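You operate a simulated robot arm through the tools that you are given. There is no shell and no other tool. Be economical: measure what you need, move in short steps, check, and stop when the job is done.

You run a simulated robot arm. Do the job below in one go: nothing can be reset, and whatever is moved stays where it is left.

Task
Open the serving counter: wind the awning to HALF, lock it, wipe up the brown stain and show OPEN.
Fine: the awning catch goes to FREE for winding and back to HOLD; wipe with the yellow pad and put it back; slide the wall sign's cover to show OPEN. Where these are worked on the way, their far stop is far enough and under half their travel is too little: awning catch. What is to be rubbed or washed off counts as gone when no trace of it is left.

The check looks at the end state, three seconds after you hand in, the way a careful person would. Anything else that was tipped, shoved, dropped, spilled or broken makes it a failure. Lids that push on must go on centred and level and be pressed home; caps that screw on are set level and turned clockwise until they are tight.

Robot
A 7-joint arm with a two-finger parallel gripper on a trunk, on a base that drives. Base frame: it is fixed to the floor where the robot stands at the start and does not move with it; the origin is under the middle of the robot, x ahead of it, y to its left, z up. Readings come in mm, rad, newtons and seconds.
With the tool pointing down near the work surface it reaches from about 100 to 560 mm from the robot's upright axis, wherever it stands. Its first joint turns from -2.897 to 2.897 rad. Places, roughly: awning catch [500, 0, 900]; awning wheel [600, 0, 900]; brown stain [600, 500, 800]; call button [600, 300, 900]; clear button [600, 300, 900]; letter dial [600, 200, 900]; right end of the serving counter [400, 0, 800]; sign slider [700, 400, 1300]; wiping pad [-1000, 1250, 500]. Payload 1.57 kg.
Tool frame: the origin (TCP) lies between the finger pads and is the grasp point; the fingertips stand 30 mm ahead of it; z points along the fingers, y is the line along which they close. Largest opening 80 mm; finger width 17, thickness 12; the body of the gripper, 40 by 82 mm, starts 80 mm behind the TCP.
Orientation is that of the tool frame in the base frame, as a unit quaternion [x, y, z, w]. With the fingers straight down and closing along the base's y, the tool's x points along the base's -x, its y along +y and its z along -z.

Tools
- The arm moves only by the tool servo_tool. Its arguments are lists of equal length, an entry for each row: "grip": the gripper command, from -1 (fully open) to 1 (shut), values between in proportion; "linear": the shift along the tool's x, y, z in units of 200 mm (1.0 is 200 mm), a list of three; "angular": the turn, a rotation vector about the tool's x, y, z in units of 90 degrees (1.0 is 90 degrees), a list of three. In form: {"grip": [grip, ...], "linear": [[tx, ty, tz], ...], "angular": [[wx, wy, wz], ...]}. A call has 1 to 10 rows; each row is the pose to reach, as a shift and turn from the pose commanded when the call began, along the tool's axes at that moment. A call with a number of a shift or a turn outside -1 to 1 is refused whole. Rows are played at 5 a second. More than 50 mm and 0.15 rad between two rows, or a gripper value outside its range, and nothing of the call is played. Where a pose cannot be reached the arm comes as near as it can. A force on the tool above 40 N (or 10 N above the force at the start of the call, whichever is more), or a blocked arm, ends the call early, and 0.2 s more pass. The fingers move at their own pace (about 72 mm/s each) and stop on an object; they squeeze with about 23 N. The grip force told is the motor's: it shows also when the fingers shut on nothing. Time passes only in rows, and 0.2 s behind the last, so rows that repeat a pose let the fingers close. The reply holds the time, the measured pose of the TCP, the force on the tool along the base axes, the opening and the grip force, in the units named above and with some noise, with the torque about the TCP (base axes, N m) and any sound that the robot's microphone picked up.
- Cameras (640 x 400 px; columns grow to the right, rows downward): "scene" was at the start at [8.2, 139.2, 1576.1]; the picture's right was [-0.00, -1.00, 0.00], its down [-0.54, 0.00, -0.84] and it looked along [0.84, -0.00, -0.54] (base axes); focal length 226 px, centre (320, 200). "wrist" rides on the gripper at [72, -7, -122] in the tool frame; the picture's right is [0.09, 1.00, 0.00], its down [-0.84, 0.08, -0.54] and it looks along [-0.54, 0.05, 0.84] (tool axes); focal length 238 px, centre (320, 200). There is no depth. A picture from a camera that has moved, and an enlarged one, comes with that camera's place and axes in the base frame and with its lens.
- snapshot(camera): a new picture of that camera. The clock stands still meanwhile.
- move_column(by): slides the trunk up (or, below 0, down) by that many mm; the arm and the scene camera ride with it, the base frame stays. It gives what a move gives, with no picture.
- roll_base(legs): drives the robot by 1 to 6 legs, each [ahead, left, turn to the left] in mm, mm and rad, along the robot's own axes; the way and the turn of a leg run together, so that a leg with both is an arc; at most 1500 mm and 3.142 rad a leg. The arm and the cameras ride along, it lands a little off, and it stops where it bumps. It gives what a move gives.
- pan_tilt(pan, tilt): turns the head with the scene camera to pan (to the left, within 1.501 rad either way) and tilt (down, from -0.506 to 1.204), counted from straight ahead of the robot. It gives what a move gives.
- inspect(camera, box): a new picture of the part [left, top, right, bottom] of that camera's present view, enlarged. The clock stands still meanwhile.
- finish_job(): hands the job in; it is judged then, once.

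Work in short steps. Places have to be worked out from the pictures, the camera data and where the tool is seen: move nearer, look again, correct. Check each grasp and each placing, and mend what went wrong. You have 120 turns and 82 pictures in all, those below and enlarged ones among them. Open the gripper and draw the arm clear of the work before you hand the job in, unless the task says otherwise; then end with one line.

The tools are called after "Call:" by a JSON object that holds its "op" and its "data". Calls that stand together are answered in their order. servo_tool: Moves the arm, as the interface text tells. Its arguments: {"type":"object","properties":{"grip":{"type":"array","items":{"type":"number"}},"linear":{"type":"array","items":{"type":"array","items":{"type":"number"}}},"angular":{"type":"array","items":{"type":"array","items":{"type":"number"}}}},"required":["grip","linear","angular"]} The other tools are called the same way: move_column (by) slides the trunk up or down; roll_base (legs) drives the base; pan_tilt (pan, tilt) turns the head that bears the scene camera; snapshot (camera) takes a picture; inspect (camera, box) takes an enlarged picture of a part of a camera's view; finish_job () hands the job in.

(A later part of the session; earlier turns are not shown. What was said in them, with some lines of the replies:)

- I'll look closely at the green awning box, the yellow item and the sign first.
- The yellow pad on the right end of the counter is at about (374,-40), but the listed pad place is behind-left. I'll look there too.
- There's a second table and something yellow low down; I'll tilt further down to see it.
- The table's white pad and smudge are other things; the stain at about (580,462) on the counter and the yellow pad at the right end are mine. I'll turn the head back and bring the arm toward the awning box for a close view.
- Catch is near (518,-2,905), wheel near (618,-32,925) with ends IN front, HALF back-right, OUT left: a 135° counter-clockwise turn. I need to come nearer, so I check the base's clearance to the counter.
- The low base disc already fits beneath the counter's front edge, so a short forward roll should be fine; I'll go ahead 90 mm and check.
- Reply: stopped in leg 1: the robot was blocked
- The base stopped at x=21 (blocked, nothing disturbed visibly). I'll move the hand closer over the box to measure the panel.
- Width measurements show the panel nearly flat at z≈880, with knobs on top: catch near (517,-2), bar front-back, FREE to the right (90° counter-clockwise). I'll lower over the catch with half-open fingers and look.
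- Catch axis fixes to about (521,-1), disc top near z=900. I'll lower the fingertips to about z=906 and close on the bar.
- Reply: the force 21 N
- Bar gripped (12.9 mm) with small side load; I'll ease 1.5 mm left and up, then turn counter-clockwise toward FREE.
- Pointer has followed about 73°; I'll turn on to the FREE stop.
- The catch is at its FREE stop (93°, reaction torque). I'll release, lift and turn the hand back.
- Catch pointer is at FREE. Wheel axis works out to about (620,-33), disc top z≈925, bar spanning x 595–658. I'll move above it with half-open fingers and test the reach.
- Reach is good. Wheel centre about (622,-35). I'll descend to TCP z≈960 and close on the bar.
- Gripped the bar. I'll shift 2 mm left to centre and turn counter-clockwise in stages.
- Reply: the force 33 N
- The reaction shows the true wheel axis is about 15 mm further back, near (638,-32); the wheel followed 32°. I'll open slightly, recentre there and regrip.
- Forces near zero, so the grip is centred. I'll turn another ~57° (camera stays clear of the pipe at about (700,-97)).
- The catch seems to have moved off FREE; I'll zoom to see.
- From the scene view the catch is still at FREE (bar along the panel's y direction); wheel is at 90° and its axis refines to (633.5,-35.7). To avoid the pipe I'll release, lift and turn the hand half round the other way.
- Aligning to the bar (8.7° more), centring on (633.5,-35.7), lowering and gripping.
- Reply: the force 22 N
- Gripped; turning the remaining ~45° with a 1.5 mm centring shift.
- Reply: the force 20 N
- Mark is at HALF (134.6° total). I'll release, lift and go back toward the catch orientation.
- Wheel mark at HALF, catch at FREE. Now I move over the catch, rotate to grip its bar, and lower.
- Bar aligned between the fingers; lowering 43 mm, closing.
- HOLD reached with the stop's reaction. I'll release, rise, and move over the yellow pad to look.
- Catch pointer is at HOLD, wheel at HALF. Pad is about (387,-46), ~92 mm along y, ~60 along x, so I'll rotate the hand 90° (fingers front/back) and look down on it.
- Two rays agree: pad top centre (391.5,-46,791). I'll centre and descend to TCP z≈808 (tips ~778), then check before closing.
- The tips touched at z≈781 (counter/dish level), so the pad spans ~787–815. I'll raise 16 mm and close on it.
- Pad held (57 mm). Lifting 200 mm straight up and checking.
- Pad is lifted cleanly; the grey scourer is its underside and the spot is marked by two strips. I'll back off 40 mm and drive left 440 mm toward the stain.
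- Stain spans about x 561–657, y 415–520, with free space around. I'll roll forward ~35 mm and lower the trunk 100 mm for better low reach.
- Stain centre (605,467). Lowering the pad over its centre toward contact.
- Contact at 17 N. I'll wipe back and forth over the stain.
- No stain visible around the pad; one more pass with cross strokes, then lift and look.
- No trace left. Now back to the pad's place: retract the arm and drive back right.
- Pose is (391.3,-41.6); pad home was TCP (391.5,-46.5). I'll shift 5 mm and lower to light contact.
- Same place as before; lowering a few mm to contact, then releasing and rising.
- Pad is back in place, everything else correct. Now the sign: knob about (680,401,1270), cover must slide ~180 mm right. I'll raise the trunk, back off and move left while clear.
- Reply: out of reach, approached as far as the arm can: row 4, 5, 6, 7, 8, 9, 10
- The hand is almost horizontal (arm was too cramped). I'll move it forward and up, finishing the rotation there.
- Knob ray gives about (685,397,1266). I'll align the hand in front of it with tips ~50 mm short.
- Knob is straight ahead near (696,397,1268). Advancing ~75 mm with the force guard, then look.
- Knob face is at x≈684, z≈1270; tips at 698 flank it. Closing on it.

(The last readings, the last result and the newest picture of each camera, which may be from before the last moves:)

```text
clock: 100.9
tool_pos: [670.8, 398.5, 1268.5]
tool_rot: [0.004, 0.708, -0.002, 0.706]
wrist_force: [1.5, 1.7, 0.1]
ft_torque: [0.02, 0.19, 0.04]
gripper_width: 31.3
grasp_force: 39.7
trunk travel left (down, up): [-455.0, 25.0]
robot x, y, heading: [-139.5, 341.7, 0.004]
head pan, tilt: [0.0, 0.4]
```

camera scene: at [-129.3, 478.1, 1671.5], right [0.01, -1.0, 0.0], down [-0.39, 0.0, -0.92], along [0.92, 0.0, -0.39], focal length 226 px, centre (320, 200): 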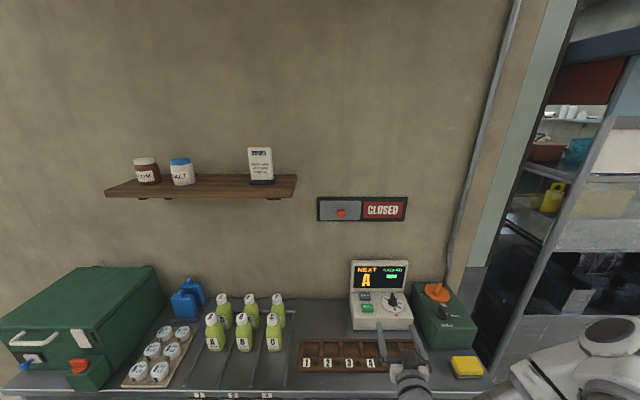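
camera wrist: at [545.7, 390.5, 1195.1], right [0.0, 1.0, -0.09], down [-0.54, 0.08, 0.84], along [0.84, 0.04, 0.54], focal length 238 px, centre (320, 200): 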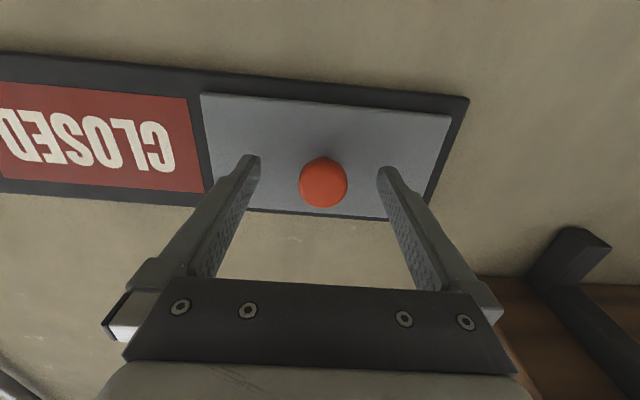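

Knob gripped (31 mm). Sliding right.

Call:
{"op": "servo_tool", "data": {"grip": [1, 1, 1, 1, 1, 1, 1, 1, 1, 1], "linear": [[0, -0.08, 0], [0, -0.16, 0], [0, -0.24, 0], [0, -0.32, 0], [0, -0.4, 0], [0, -0.48, 0], [0, -0.56, 0], [0, -0.64, 0], [0, -0.72, 0], [0, -0.8, 0]], "angular": [[0, 0, 0], [0, 0, 0], [0, 0, 0], [0, 0, 0], [0, 0, 0], [0, 0, 0], [0, 0, 0], [0, 0, 0], [0, 0, 0], [0, 0, 0]]}}

Call:
{"op": "snapshot", "data": {"camera": "wrist"}}

```text
clock: 103.1
tool_pos: [670.3, 237.9, 1268.8]
tool_rot: [0.002, 0.707, -0.002, 0.707]
wrist_force: [4.3, -0.4, 4.3]
ft_torque: [-0.01, -0.96, 0.31]
gripper_width: 31.3
grasp_force: 39.4
trunk travel left (down, up): [-455.0, 25.0]
robot x, y, heading: [-137.9, 339.3, 0.003]
head pan, tilt: [0.0, 0.4]
```

```text
21 pictures are left
camera wrist: at [547.9, 230.8, 1197.2], right [0.01, 1.0, -0.09], down [-0.54, 0.08, 0.84], along [0.84, 0.04, 0.54], focal length 238 px, centre (320, 200)
```

wrist: 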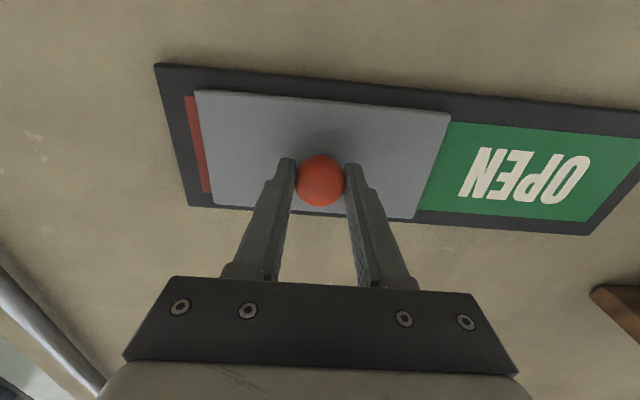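

OPEN is almost fully shown; a sliver of red remains, so I slide on to the stop.

Call:
{"op": "servo_tool", "data": {"grip": [1, 1, 1, 1, 1], "linear": [[0, -0.03, 0], [0, -0.06, 0], [0, -0.085, 0], [0, -0.105, 0], [0, -0.125, 0]], "angular": [[0, 0, 0], [0, 0, 0], [0, 0, 0], [0, 0, 0], [0, 0, 0]]}}

Call:
{"op": "snapshot", "data": {"camera": "wrist"}}

```text
clock: 104.3
tool_pos: [670.4, 222.9, 1268.9]
tool_rot: [-0.002, 0.707, 0.002, 0.707]
wrist_force: [2.1, 21.5, 5.5]
ft_torque: [0.13, 0.33, 0.51]
gripper_width: 31.6
grasp_force: 39.9
trunk travel left (down, up): [-455.0, 25.0]
robot x, y, heading: [-139.1, 334.6, 0.01]
head pan, tilt: [0.0, 0.4]
```

```text
20 pictures are left
camera wrist: at [547.8, 214.9, 1197.3], right [-0.01, 1.0, -0.09], down [-0.54, 0.07, 0.84], along [0.84, 0.05, 0.54], focal length 238 px, centre (320, 200)
```

wrist: 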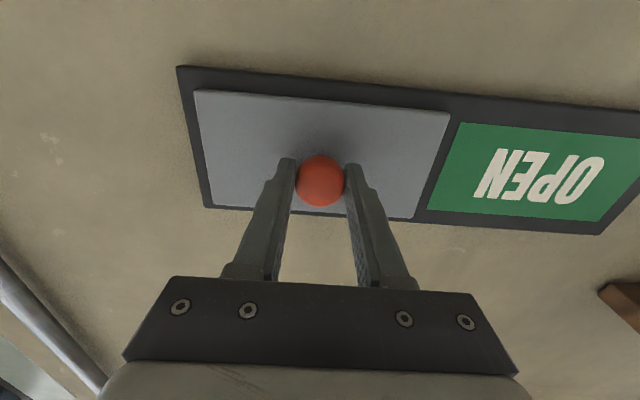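

At the stop (21 N). I relax the load, open fully and back out 180 mm.

Call:
{"op": "servo_tool", "data": {"grip": [1, -1, -1, -1, -1, -1, -1, -1, -1], "linear": [[0, 0.035, 0], [0, 0.035, 0], [0, 0.035, 0], [0, 0.035, -0.05], [0, 0.035, -0.15], [0, 0.035, -0.3], [0, 0.035, -0.5], [0, 0.035, -0.7], [0, 0.035, -0.9]], "angular": [[0, 0, 0], [0, 0, 0], [0, 0, 0], [0, 0, 0], [0, 0, 0], [0, 0, 0], [0, 0, 0], [0, 0, 0], [0, 0, 0]]}}

Call:
{"op": "pan_tilt", "data": {"pan": 0, "tilt": 0.7}}

Call:
{"op": "snapshot", "data": {"camera": "scene"}}

```text
clock: 106.3
tool_pos: [488.8, 221.6, 1268.2]
tool_rot: [0.002, 0.708, -0.001, 0.707]
wrist_force: [-0.7, -0.2, -0.2]
ft_torque: [-0.02, 0.0, 0.01]
gripper_width: 80.2
grasp_force: 0.0
trunk travel left (down, up): [-455.0, 25.0]
robot x, y, heading: [-138.8, 339.3, 0.011]
head pan, tilt: [0.0, 0.4]
```

```text
clock: 107.1
tool_pos: [489.5, 222.2, 1268.0]
tool_rot: [0.002, 0.708, 0.0, 0.706]
wrist_force: [0.3, -0.4, 0.1]
ft_torque: [-0.02, 0.0, -0.01]
gripper_width: 80.1
grasp_force: 0.1
trunk travel left (down, up): [-455.0, 25.0]
robot x, y, heading: [-141.6, 338.8, 0.008]
head pan, tilt: [0.0, 0.7]
```

```text
19 pictures are left
camera scene: at [-137.0, 478.0, 1644.8], right [0.01, -1.0, 0.0], down [-0.64, 0.0, -0.77], along [0.77, 0.0, -0.64], focal length 226 px, centre (320, 200)
```

scene: 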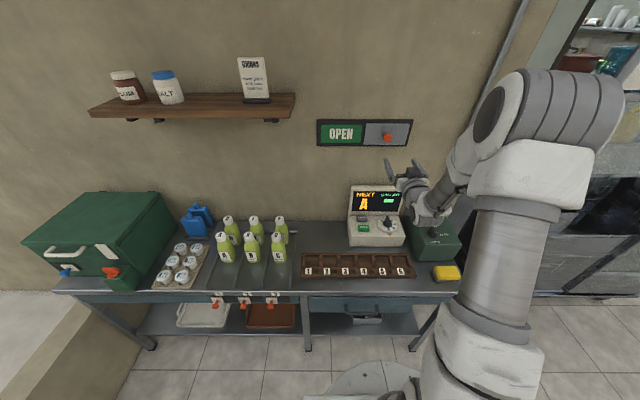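

OPEN shows. I'll back the base off and inspect the stain area and awning box once more.

Call:
{"op": "roll_base", "data": {"legs": [[-150, 0, 0]]}}

Call:
{"op": "inspect", "data": {"camera": "scene", "box": [270, 170, 430, 270]}}

Call:
{"op": "snapshot", "data": {"camera": "wrist"}}

```text
clock: 108.8
tool_pos: [336.3, 221.7, 1268.4]
tool_rot: [0.003, 0.708, 0.0, 0.706]
wrist_force: [-0.2, 0.6, 0.0]
ft_torque: [-0.01, 0.02, 0.05]
gripper_width: 80.2
grasp_force: 0.0
trunk travel left (down, up): [-455.0, 25.0]
robot x, y, heading: [-292.1, 341.0, 0.003]
head pan, tilt: [0.0, 0.7]
```

```text
4.00 times, centred on (350, 220) of scene
camera zoom: at [-289.0, 477.3, 1644.8], right [0.01, -1.0, 0.0], down [-0.64, 0.0, -0.77], along [0.77, 0.0, -0.64], focal length 906 px, centre (200, 120)
```

zoom: 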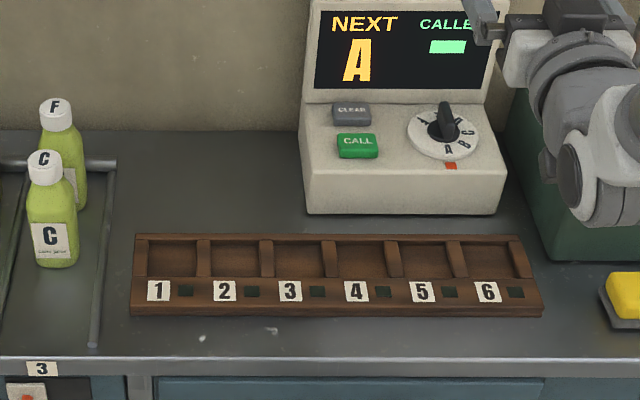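

```text
17 pictures are left
camera wrist: at [214.9, 214.9, 1197.1], right [0.0, 1.0, -0.09], down [-0.54, 0.08, 0.84], along [0.84, 0.04, 0.54], focal length 238 px, centre (320, 200)
```

wrist: 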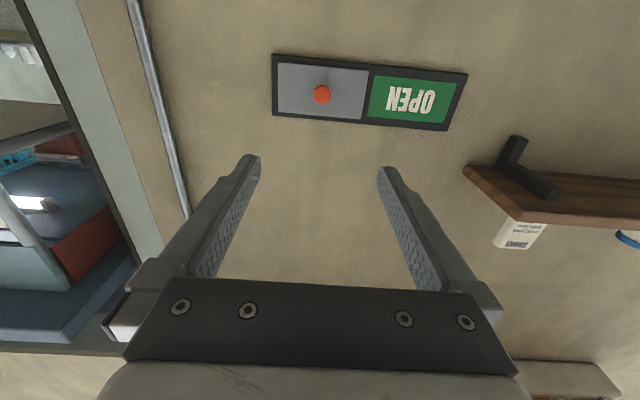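

Counter is clean, pad home, catch HOLD, wheel HALF, sign OPEN, arm clear. Handing in.

Call:
{"op": "finish_job", "data": {}}

```text
The job is handed in.
```

I opened the serving counter and handed the job in: the awning is wound to HALF with its catch back at HOLD. The brown stain is wiped away with no trace left. The yellow pad is back in its place and the wall sign shows OPEN.
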